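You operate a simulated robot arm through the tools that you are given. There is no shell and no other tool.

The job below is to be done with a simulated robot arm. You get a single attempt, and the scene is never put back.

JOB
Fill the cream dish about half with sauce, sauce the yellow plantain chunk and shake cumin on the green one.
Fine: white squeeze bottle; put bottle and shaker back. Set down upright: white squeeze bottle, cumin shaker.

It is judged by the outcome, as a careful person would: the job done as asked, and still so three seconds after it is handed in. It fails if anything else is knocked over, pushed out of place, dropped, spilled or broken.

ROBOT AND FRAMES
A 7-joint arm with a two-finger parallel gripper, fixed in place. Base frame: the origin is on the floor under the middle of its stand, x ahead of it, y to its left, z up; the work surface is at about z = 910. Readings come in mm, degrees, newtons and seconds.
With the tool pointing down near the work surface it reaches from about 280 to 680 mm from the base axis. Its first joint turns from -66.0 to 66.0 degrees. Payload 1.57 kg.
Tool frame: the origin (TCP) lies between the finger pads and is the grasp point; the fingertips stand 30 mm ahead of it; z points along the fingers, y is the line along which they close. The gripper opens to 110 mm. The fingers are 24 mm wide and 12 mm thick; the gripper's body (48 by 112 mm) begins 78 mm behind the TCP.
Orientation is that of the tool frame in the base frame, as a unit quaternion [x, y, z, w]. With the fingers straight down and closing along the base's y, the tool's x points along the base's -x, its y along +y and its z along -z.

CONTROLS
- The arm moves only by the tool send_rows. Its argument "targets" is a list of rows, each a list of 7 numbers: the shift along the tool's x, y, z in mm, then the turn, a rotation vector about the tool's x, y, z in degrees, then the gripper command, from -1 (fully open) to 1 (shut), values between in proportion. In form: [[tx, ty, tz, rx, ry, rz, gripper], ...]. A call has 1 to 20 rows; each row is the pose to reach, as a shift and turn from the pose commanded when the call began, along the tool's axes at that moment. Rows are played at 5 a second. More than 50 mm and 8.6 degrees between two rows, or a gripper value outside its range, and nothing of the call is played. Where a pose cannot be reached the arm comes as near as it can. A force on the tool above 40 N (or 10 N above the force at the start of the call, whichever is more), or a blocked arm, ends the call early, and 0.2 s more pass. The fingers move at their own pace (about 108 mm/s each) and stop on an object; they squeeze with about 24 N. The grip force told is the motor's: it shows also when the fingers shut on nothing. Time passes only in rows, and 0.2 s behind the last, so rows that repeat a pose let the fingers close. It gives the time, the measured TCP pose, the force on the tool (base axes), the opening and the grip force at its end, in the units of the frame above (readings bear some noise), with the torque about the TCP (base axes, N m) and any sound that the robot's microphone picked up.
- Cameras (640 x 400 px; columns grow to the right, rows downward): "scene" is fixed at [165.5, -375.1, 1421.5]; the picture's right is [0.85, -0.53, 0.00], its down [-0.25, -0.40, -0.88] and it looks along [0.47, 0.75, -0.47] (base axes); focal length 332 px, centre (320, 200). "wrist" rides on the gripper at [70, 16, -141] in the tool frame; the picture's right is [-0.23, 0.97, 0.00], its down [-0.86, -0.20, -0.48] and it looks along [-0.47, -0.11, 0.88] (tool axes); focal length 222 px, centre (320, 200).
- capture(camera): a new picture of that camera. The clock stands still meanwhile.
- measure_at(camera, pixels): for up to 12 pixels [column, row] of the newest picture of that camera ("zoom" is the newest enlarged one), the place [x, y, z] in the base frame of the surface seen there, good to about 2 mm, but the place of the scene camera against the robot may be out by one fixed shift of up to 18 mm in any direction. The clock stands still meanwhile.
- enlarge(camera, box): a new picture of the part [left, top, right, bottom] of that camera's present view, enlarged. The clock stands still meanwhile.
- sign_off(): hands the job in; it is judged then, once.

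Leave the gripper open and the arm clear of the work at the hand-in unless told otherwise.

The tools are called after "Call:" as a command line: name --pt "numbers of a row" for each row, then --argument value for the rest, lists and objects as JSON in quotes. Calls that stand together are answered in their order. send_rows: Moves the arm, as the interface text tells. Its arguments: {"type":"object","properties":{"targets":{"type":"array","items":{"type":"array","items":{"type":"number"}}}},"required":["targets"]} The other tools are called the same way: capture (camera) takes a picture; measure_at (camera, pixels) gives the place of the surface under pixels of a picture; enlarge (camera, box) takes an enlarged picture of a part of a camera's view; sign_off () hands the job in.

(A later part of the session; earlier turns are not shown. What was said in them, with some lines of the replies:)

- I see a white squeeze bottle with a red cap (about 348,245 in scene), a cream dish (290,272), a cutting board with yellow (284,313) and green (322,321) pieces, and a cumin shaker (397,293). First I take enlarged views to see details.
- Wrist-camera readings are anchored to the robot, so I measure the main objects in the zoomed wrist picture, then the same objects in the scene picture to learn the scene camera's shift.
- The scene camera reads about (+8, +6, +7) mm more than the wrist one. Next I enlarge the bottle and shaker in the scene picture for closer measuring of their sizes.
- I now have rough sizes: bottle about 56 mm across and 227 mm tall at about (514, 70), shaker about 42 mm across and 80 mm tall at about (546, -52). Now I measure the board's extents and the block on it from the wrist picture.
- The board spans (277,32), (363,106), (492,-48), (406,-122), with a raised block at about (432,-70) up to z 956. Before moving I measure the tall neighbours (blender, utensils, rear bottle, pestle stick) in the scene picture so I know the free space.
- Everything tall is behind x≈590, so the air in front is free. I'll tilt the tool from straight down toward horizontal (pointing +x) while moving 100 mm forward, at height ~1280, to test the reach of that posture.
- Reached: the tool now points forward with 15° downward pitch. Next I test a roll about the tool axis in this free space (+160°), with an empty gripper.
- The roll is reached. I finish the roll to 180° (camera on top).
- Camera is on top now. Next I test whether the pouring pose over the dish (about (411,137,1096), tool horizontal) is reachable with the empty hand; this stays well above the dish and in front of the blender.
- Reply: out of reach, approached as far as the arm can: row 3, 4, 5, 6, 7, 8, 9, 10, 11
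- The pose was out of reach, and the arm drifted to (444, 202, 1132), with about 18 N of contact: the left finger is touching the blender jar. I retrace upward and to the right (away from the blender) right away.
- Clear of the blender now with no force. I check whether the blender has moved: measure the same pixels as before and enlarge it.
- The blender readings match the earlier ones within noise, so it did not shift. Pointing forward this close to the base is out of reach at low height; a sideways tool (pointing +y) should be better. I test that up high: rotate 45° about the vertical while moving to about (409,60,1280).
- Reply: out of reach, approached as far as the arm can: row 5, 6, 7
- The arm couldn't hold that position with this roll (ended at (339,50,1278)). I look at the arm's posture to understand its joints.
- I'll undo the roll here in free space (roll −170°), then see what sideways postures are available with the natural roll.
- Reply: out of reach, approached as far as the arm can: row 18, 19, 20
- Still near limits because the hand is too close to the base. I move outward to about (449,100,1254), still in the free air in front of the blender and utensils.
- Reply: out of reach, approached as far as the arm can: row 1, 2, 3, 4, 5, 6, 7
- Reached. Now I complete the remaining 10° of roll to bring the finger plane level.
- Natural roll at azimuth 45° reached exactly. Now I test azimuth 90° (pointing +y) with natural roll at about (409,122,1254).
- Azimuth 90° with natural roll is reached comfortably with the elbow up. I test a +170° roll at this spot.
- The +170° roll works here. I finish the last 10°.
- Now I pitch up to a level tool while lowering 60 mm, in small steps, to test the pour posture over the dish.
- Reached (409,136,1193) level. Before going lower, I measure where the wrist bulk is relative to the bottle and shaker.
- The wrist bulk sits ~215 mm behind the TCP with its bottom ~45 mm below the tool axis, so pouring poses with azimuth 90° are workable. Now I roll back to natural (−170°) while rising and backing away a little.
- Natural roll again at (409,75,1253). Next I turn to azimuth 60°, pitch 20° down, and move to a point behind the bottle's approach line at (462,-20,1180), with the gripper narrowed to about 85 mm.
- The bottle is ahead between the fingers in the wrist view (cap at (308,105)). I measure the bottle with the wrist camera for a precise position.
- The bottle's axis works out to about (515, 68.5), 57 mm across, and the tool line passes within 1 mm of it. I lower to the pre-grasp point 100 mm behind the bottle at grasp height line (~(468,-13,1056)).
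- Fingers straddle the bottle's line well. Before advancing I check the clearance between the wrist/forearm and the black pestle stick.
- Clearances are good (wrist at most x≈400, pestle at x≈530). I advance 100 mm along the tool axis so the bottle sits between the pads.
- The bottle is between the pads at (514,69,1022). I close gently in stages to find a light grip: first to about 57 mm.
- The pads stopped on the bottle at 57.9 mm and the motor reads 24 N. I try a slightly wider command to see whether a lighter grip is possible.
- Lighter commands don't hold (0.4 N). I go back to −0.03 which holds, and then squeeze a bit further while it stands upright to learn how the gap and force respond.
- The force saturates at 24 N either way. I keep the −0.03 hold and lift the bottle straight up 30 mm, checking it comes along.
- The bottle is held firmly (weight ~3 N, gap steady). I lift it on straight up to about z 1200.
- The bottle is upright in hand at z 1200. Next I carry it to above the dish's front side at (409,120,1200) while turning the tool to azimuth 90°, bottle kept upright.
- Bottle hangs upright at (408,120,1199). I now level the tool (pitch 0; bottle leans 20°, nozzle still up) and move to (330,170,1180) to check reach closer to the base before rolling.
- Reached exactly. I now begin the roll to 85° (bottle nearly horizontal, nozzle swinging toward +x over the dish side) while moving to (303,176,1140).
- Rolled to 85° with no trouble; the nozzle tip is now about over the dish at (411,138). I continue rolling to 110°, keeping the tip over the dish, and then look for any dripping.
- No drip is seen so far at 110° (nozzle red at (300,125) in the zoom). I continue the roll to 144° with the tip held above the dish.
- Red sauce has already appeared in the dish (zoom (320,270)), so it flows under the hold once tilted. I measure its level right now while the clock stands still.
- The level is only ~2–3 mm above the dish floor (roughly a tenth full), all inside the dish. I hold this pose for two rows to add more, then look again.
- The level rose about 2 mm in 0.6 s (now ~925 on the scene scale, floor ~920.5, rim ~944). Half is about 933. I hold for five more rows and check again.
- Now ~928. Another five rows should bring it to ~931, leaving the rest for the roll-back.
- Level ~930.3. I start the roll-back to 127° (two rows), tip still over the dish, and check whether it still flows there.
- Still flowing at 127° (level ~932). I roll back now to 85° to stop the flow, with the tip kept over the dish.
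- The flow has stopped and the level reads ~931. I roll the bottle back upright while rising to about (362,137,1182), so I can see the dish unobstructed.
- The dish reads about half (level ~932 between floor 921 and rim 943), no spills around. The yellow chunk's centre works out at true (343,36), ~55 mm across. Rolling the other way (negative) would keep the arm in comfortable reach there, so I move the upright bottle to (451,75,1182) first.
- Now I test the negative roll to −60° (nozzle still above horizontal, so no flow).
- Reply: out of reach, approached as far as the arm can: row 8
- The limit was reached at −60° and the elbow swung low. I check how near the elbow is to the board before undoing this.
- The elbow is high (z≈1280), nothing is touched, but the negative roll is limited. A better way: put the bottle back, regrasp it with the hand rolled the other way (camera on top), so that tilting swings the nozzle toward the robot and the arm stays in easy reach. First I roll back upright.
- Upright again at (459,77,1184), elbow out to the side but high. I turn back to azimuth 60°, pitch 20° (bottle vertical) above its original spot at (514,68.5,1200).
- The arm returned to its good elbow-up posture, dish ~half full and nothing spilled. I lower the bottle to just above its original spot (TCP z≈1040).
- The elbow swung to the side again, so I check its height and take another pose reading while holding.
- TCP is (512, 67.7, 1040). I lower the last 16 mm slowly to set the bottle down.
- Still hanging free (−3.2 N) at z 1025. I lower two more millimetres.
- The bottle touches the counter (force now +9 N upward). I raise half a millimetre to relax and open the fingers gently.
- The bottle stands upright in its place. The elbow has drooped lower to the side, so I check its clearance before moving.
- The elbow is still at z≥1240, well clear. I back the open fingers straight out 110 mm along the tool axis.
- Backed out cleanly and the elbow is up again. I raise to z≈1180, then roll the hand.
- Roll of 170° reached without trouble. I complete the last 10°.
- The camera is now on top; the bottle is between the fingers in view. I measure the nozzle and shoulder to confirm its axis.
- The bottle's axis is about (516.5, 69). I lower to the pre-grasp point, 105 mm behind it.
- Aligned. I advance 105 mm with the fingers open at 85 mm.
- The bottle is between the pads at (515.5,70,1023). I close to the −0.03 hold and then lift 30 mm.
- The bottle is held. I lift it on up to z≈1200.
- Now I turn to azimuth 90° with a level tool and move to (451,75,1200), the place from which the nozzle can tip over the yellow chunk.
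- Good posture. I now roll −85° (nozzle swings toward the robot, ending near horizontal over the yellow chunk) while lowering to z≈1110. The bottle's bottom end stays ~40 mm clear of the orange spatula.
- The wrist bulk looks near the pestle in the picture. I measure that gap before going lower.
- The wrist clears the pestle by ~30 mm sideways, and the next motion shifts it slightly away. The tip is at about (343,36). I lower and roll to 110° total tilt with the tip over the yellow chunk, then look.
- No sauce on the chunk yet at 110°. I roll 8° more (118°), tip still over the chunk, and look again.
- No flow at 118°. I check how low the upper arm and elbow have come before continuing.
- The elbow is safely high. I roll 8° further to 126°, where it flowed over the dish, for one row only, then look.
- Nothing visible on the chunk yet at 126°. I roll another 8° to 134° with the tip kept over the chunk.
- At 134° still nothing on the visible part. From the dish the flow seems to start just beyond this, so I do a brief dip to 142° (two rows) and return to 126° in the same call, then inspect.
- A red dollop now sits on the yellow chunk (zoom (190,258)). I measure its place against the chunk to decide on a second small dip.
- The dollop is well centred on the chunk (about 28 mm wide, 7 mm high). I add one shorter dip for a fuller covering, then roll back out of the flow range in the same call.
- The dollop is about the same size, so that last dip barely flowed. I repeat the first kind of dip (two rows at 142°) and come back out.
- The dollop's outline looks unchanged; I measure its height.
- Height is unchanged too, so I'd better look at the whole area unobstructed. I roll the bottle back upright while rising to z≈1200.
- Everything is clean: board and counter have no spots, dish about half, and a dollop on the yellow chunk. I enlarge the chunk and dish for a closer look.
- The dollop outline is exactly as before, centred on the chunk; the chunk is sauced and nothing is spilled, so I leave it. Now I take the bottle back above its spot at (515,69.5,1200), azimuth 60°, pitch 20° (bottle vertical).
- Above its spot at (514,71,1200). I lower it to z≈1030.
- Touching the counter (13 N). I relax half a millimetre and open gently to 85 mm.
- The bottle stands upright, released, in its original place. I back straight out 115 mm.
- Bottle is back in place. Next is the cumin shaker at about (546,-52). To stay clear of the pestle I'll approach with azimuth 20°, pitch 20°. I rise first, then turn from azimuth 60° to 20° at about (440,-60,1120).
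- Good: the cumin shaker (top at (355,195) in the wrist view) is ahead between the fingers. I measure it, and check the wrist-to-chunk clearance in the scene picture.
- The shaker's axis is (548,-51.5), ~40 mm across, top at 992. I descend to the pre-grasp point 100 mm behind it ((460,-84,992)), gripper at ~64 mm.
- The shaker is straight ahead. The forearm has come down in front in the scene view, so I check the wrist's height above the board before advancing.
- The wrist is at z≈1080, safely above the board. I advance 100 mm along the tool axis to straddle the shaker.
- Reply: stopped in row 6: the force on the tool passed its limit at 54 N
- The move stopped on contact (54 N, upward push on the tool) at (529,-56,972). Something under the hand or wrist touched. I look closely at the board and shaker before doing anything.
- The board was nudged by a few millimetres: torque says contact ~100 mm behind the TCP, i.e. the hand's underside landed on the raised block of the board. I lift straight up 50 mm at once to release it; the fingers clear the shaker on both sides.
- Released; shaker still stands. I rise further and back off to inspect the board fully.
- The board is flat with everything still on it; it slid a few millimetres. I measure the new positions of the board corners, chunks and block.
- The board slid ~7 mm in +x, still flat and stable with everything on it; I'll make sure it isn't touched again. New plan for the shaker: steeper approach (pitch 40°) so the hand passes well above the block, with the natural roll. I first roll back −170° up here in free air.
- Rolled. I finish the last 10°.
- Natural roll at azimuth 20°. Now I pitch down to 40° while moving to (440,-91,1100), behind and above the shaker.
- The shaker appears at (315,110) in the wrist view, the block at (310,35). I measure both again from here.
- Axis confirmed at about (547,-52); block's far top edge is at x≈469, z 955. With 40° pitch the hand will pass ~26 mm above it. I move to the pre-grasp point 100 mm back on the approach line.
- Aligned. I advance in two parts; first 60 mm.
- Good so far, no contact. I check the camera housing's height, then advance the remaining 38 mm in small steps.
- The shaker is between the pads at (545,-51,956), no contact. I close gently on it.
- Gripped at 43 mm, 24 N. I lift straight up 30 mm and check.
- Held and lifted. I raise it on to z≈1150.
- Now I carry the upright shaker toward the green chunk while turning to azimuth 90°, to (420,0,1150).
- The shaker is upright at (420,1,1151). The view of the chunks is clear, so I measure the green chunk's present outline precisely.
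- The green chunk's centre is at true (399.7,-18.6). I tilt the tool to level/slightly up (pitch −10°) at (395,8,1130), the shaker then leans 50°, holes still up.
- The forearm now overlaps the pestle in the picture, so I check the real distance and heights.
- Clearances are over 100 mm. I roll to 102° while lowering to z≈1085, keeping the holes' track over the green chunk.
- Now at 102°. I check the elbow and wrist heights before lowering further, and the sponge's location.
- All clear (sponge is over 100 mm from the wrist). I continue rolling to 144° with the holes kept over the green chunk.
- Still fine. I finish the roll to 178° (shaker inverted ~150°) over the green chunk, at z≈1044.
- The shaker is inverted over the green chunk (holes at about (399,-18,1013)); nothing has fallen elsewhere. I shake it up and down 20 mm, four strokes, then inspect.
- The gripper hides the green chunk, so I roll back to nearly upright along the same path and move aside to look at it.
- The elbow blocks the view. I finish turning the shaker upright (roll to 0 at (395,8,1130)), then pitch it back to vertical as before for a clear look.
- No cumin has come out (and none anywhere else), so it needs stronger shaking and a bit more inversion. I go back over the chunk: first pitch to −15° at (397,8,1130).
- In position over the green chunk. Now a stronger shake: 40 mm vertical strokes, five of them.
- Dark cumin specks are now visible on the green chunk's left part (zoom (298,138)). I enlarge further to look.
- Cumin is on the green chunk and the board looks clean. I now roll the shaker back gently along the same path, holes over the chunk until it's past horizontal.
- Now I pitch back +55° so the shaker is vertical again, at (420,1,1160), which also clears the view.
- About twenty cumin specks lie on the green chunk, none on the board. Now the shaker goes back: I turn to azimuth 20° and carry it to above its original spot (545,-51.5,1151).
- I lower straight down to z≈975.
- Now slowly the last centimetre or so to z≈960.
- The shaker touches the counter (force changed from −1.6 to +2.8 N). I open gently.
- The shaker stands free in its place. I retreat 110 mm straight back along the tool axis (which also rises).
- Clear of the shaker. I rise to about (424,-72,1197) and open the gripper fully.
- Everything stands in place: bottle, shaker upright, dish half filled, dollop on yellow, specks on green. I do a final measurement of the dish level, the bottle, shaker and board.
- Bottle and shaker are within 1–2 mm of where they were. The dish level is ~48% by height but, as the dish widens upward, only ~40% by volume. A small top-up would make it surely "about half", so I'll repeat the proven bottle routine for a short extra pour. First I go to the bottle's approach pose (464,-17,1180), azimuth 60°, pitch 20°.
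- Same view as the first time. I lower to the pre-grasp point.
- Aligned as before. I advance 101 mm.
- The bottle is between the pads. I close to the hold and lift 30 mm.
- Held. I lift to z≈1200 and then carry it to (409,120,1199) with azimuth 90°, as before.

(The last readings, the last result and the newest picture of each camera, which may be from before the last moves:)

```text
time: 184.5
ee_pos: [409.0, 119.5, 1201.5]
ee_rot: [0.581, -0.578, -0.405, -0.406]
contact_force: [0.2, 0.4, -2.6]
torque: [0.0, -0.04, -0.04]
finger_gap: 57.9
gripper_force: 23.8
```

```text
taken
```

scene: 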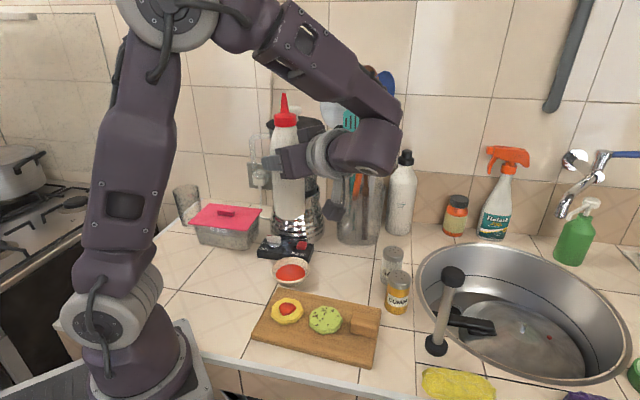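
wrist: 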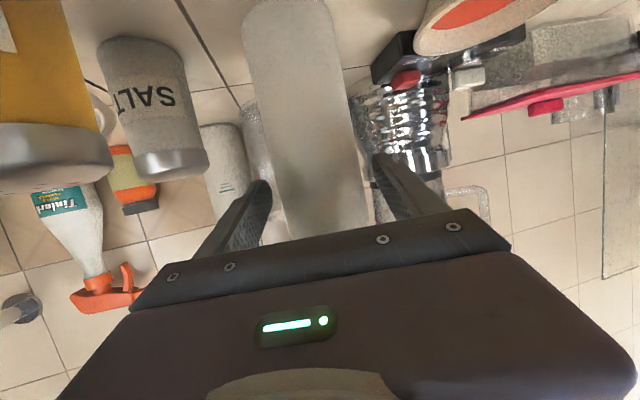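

As before. Next: level the tool and move to (330,170,1180).

Call:
send_rows --pt "0.6 15.8 10.9 0 -4 0 -0.03" --pt "1.2 31.6 21.8 0 -8 0 -0.03" --pt "1.9 47.4 32.6 0 -12 0 -0.03" --pt "2.5 63.2 43.5 0 -16 0 -0.03" --pt "3.1 79 54.4 0 -20 0 -0.03"

Call:
send_rows --pt "4 2.7 0.7 0 0 8.5 -0.03" --pt "8 5.4 1.4 0 0 17 -0.03" --pt "12 8.1 2.1 0 0 25.5 -0.03" --pt "16 10.8 2.8 0 0 34 -0.03" --pt "20 13.5 3.5 0 0 42.5 -0.03" --pt "24 16.2 4.2 0 0 51 -0.03" --pt "28 18.9 4.9 0 0 59.5 -0.03" --pt "32 21.6 5.6 0 0 68 -0.03" --pt "36 24.3 6.3 0 0 76.5 -0.03" --pt "40 27 7 0 0 85 -0.03" --pt "40 27 7 0 0 85 -0.03"

Call:
capture --camera "scene"

```text
time: 185.7
ee_pos: [330.7, 169.3, 1179.4]
ee_rot: [0.501, -0.499, -0.5, -0.501]
contact_force: [0.0, -0.3, -2.6]
torque: [-0.05, 0.01, 0.0]
finger_gap: 57.9
gripper_force: 23.8
```

```text
time: 188.1
ee_pos: [305.0, 178.1, 1138.2]
ee_rot: [-0.032, 0.707, 0.706, 0.031]
contact_force: [0.0, -0.1, -3.0]
torque: [-0.06, -0.05, -0.03]
finger_gap: 57.9
gripper_force: 24.0
```

```text
taken
```

scene: 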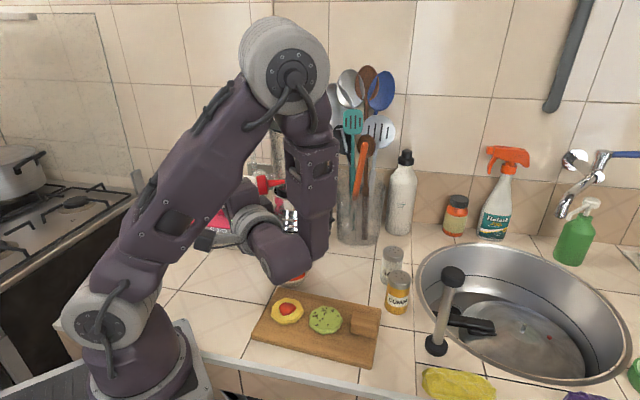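

Same posture as before. I roll to 110° with the tip over the dish.

Call:
send_rows --pt "2.5 0.2 -0.7 0 0 8.5 -0.03" --pt "0.8 -1 -1 0 0 17 -0.03" --pt "-3.2 -2.4 -1 0 0 25 -0.03"

Call:
send_rows --pt "-5.6 3.9 0 0 0 8.5 -0.03" --pt "-13.4 7.5 0 0 0 17 -0.03" --pt "-23.7 10.4 0 0 0 25.5 -0.03" --pt "-35.9 12.3 0 0 0 34 -0.03"

Call:
enlarge --camera "scene" --box '[265, 240, 325, 300]'

Call:
measure_at --camera "zoom" --pixels '[[290, 220], [250, 230], [270, 220], [280, 200], [220, 240], [300, 240], [300, 250], [270, 245], [240, 210], [310, 230], [260, 200], [330, 245]]'

```text
time: 188.9
ee_pos: [309.0, 176.3, 1136.8]
ee_rot: [0.121, 0.697, 0.696, -0.123]
contact_force: [0.0, 0.0, -2.3]
torque: [-0.04, -0.07, 0.01]
finger_gap: 57.6
gripper_force: 24.0
```

```text
time: 189.9
ee_pos: [346.2, 174.6, 1134.5]
ee_rot: [0.32, 0.63, 0.63, -0.321]
contact_force: [0.5, 0.5, -2.7]
torque: [-0.03, -0.04, 0.02]
finger_gap: 57.5
gripper_force: 24.0
```

```text
6.67 times, centred on (295, 270) of scene
```

zoom: 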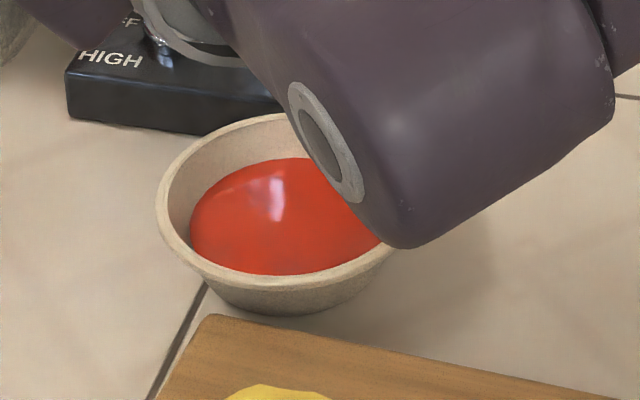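

```text
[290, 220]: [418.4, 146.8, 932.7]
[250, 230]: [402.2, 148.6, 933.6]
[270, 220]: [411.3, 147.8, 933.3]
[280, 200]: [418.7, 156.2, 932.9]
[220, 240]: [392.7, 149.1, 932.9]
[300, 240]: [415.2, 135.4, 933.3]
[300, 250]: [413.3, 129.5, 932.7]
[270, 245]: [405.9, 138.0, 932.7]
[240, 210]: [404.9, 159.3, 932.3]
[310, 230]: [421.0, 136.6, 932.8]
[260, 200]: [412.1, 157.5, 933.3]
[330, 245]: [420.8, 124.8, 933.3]
```

Level is now ~933. The return roll adds a little more, so I roll back to 85° right away, tip over the dish.

Call:
send_rows --pt "9.1 -8.5 0 0 0 -8.5 -0.03" --pt "16 -16.6 0 0 0 -17 -0.03" --pt "20.4 -24 0 0 0 -25.5 -0.03" --pt "22.9 -30.3 0 0 0 -34 -0.03" --pt "26.3 -33.2 0 0 0 -42.5 -0.03" --pt "29 -33.6 0 0 0 -51 -0.03" --pt "30.5 -32.3 0 0 0 -59 -0.03"

Call:
send_rows --pt "-6.3 3.5 -4 0 0 -8.5 -0.03" --pt "-12.7 6.9 -8 0 0 -17 -0.03" --pt "-19 10.4 -12 0 0 -25.5 -0.03" --pt "-25.3 13.8 -16 0 0 -34 -0.03" --pt "-31.7 17.3 -20 0 0 -42.5 -0.03" --pt "-38 20.8 -24 0 0 -51 -0.03" --pt "-44.3 24.2 -28 0 0 -59.5 -0.03" --pt "-50.6 27.7 -32 0 0 -68 -0.03" --pt "-57 31.1 -36 0 0 -76.5 -0.03" --pt "-63.3 34.6 -40 0 0 -85 -0.03"

Call:
capture --camera "scene"

Call:
enlarge --camera "scene" --box '[265, 240, 325, 300]'

Call:
measure_at --camera "zoom" --pixels '[[290, 220], [250, 230], [270, 220], [280, 200], [220, 240], [300, 240], [300, 250], [270, 245], [240, 210], [310, 230], [350, 220], [330, 245]]'

```text
time: 191.5
ee_pos: [301.5, 176.0, 1140.7]
ee_rot: [-0.033, 0.706, 0.706, 0.032]
contact_force: [0.6, 0.0, -3.1]
torque: [-0.04, -0.06, 0.0]
finger_gap: 57.7
gripper_force: 23.7
```

```text
time: 193.7
ee_pos: [361.6, 134.4, 1182.5]
ee_rot: [0.502, -0.498, -0.499, -0.501]
contact_force: [-0.5, 0.1, -2.4]
torque: [-0.05, 0.02, -0.01]
finger_gap: 57.7
gripper_force: 24.1
```

```text
taken
```

scene: 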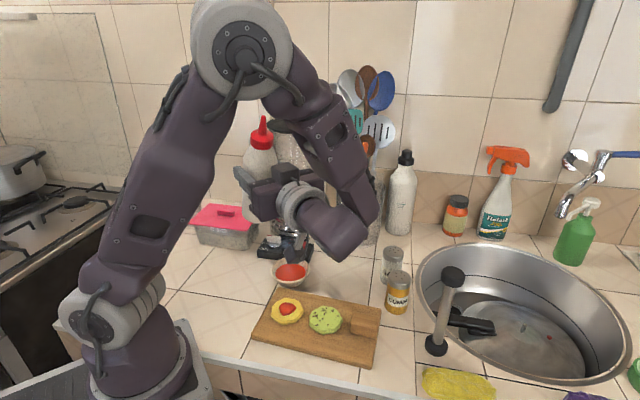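

```text
6.67 times, centred on (295, 270) of scene
```

zoom: 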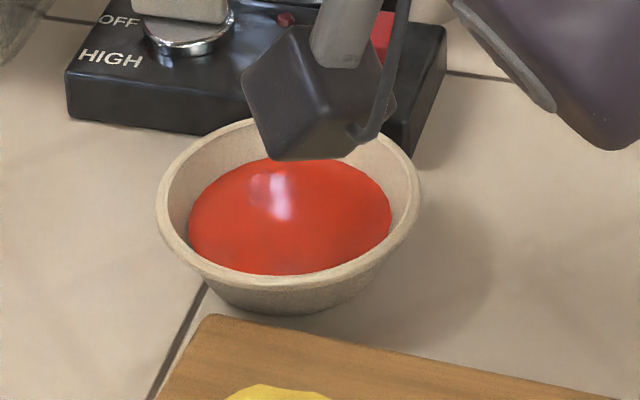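

```text
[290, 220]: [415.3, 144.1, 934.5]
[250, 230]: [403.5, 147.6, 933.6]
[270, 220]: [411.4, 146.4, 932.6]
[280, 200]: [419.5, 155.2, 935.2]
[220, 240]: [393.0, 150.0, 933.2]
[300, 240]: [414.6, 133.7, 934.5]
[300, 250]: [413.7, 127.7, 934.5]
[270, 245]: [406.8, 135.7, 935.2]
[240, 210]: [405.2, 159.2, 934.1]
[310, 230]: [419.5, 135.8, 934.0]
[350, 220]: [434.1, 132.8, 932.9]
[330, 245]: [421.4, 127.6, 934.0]
```

The level is now ~934: about half by both measures (57% height, ~49% volume), no spill. I carry the bottle back above its spot (515,69,1200), azimuth 60°, pitch 20°.

Call:
send_rows --pt "-1.9 -17 -7.3 3.3 2.17 0.58 -0.03" --pt "-3.9 -34.1 -14.5 6.6 4.33 1.16 -0.03" --pt "-5.8 -51.1 -21.8 9.9 6.5 1.73 -0.03" --pt "-7.8 -68.2 -29.1 13.2 8.67 2.31 -0.03" --pt "-9.7 -85.2 -36.3 16.5 10.8 2.89 -0.03" --pt "-11.7 -102.3 -43.6 19.8 13 3.47 -0.03" --pt "-13.6 -119.3 -50.9 23.1 15.2 4.04 -0.03" --pt "-15.6 -136.4 -58.1 26.4 17.3 4.62 -0.03" --pt "-17.5 -153.4 -65.4 29.7 19.5 5.2 -0.03" --pt "-17.5 -153.4 -65.4 29.7 19.5 5.2 -0.03"

Call:
capture --camera "scene"

```text
time: 195.9
ee_pos: [516.2, 69.9, 1198.9]
ee_rot: [-0.409, 0.709, 0.285, 0.499]
contact_force: [0.3, -0.1, -2.2]
torque: [-0.02, 0.01, 0.0]
finger_gap: 57.5
gripper_force: 23.6
```

```text
taken
```

scene: 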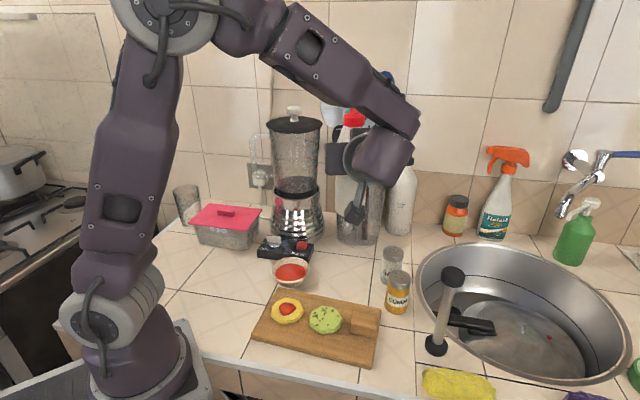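

I lower to z≈1032.

Call:
send_rows --pt "15.7 0 5.6 0 0 0 -0.03" --pt "31.5 0.1 11.1 0 0 0 -0.03" --pt "47.2 0.1 16.7 0 0 0 -0.03" --pt "63 0.2 22.2 0 0 0 -0.03" --pt "78.7 0.2 27.8 0 0 0 -0.03" --pt "94.4 0.3 33.4 0 0 0 -0.03" --pt "110.2 0.3 38.9 0 0 0 -0.03" --pt "125.9 0.4 44.5 0 0 0 -0.03" --pt "141.7 0.4 50 0 0 0 -0.03" --pt "157.4 0.5 55.6 0 0 0 -0.03" --pt "157.4 0.5 55.6 0 0 0 -0.03"

```text
time: 198.3
ee_pos: [514.8, 70.2, 1032.9]
ee_rot: [-0.41, 0.708, 0.286, 0.498]
contact_force: [0.2, 0.5, -1.8]
torque: [-0.01, 0.03, -0.02]
finger_gap: 57.7
gripper_force: 23.9
```

Now slowly down to contact (8–9 mm).

Call:
send_rows --pt "2.1 0.2 0.4 0 0 0 -0.03" --pt "4.2 0.3 0.9 0 0 0 -0.03" --pt "6.3 0.4 1.6 0 0 0 -0.03" --pt "7.3 0.4 2 0 0 0 -0.03" --pt "7.3 0.4 2 0 0 0 -0.03"

```text
time: 199.5
ee_pos: [514.5, 69.9, 1025.5]
ee_rot: [-0.411, 0.708, 0.287, 0.497]
contact_force: [-1.2, -0.2, -2.6]
torque: [-0.02, -0.01, -0.01]
finger_gap: 57.6
gripper_force: 23.9
```

Call:
send_rows --pt "0.7 0 0.3 0 0 0 -0.03" --pt "1.4 0 0.5 0 0 0 -0.03" --pt "1.4 0 0.5 0 0 0 -0.03"

```text
time: 200.3
ee_pos: [513.6, 70.1, 1023.6]
ee_rot: [-0.41, 0.708, 0.286, 0.499]
contact_force: [1.4, -4.3, 15.4]
torque: [-0.33, 0.26, 0.06]
finger_gap: 57.9
gripper_force: 24.1
```

The bottle is down (15 N up). I relax slightly and open gently.

Call:
send_rows --pt "-0.7 0 -0.3 0 0 0 -0.03" --pt "-0.7 0 -0.3 0 0 0 -0.06" --pt "-0.7 0 -0.3 0 0 0 -0.15" --pt "-0.7 0 -0.3 0 0 0 -0.4" --pt "-0.7 0 -0.3 0 0 0 -0.55"

Call:
capture --camera "wrist"

```text
time: 201.5
ee_pos: [514.5, 70.1, 1023.3]
ee_rot: [-0.412, 0.708, 0.287, 0.497]
contact_force: [-0.4, 0.1, -0.2]
torque: [-0.01, -0.04, -0.03]
finger_gap: 85.0
gripper_force: 0.2
```

```text
taken
```

wrist: 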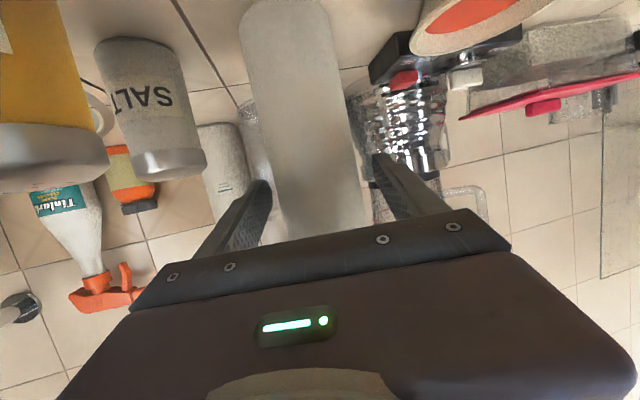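

Released and standing. I back out 115 mm along the tool axis, then rise.

Call:
send_rows --pt "0 0 -15 0 0 0 -0.55" --pt "0 0 -30 0 0 0 -0.55" --pt "0 0 -46 0 0 0 -0.55" --pt "0 0 -63 0 0 0 -0.55" --pt "0 0 -80 0 0 0 -0.55" --pt "0 0 -97 0 0 0 -0.55" --pt "0 0 -115 0 0 0 -0.55"

Call:
send_rows --pt "-18.8 0 -6.8 0 0 0 -0.55" --pt "-37.6 0 -13.7 0 0 0 -0.7" --pt "-56.4 0 -20.5 0 0 0 -0.85" --pt "-75.2 0 -27.4 0 0 0 -1" --pt "-94 0 -34.2 0 0 0 -1" --pt "-112.8 0 -46 0 0 0 -1" --pt "-130 0 -60 0 0 0 -1" --pt "-147 0 -75 0 0 0 -1"

Call:
capture --camera "scene"

Call:
enlarge --camera "scene" --box '[240, 190, 460, 390]'

```text
time: 203.1
ee_pos: [460.5, -23.6, 1065.1]
ee_rot: [-0.41, 0.708, 0.287, 0.499]
contact_force: [1.2, -0.3, 0.3]
torque: [0.02, 0.02, 0.01]
finger_gap: 84.9
gripper_force: 0.1
```

```text
time: 204.9
ee_pos: [449.6, -41.6, 1229.4]
ee_rot: [-0.41, 0.708, 0.287, 0.498]
contact_force: [0.2, 0.7, 1.1]
torque: [0.01, 0.0, 0.02]
finger_gap: 110.1
gripper_force: 0.0
```

```text
taken
```

scene: 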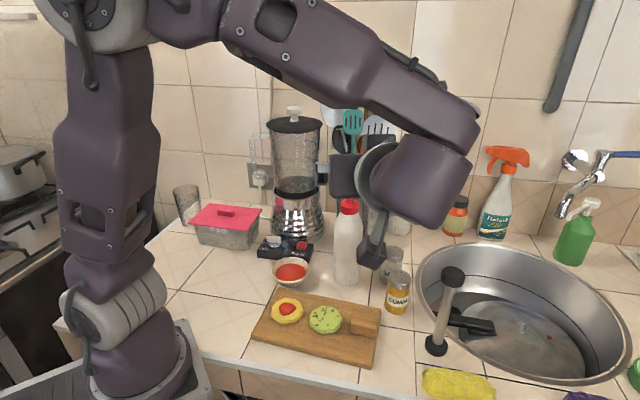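

```text
2.00 times, centred on (350, 290) of scene
```

zoom: 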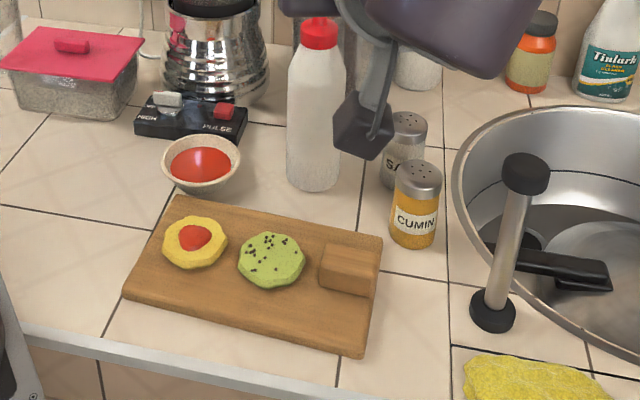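

All is as wanted: dish about half, dollop on the yellow chunk, cumin on the green one, bottle and shaker upright in their places. I move the open hand a bit further up and back so the arm is well clear, letting things settle.

Call:
send_rows --pt "-8.3 8.6 -13.8 0 0 0 -1" --pt "-16.6 17.2 -27.6 0 0 0 -1" --pt "-24.8 25.7 -41.4 0 0 0 -1" --pt "-33.1 34.3 -55.2 0 0 0 -1" --pt "-33.1 34.3 -55.2 0 0 0 -1" --pt "-33.1 34.3 -55.2 0 0 0 -1"

Call:
capture --camera "scene"

```text
time: 206.3
ee_pos: [398.7, -59.0, 1276.0]
ee_rot: [-0.411, 0.708, 0.287, 0.497]
contact_force: [-0.4, 0.4, -0.2]
torque: [0.02, 0.01, -0.03]
finger_gap: 110.1
gripper_force: 0.0
```

```text
taken
```

scene: 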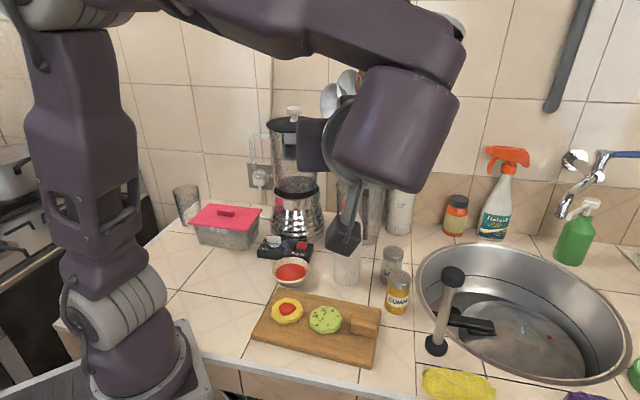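

The arm is clear with the gripper open and nothing is moving: the dish is about half full, the yellow chunk is sauced, the green chunk has cumin, and the bottle and shaker stand upright in place. I hand the job in.

Call:
sign_off

```text
The job is handed in.
```

I did all three parts and handed the job in. While reaching for the shaker I bumped the cutting board, and it slid about 7 mm. I haven't seen how it was judged.

- **Cream dish:** it is about half full, roughly 57% by height and 49% by volume. I went back for one small top-up because the first fill came to only about 40% by volume.
- **Yellow chunk:** it has one dollop of sauce in the middle, about half its width. Two later dips added nothing visible, so I left it there.
- **Green chunk:** about twenty specks of cumin landed on it and none on the board. The first, gentler shake released nothing, so I shook harder.
- **Bottle and shaker:** both stand upright within a couple of millimetres of where they started. The gripper is open and the arm is clear.

**Contacts along the way:**
- **Cutting board:** the hand came down on the raised block. The board stayed flat with everything on it, and I did not push it back.
- **Blender:** early on, a finger touched the jar during a reach test. I measured it afterwards and it had not moved.

I saw no spills in the last pictures.
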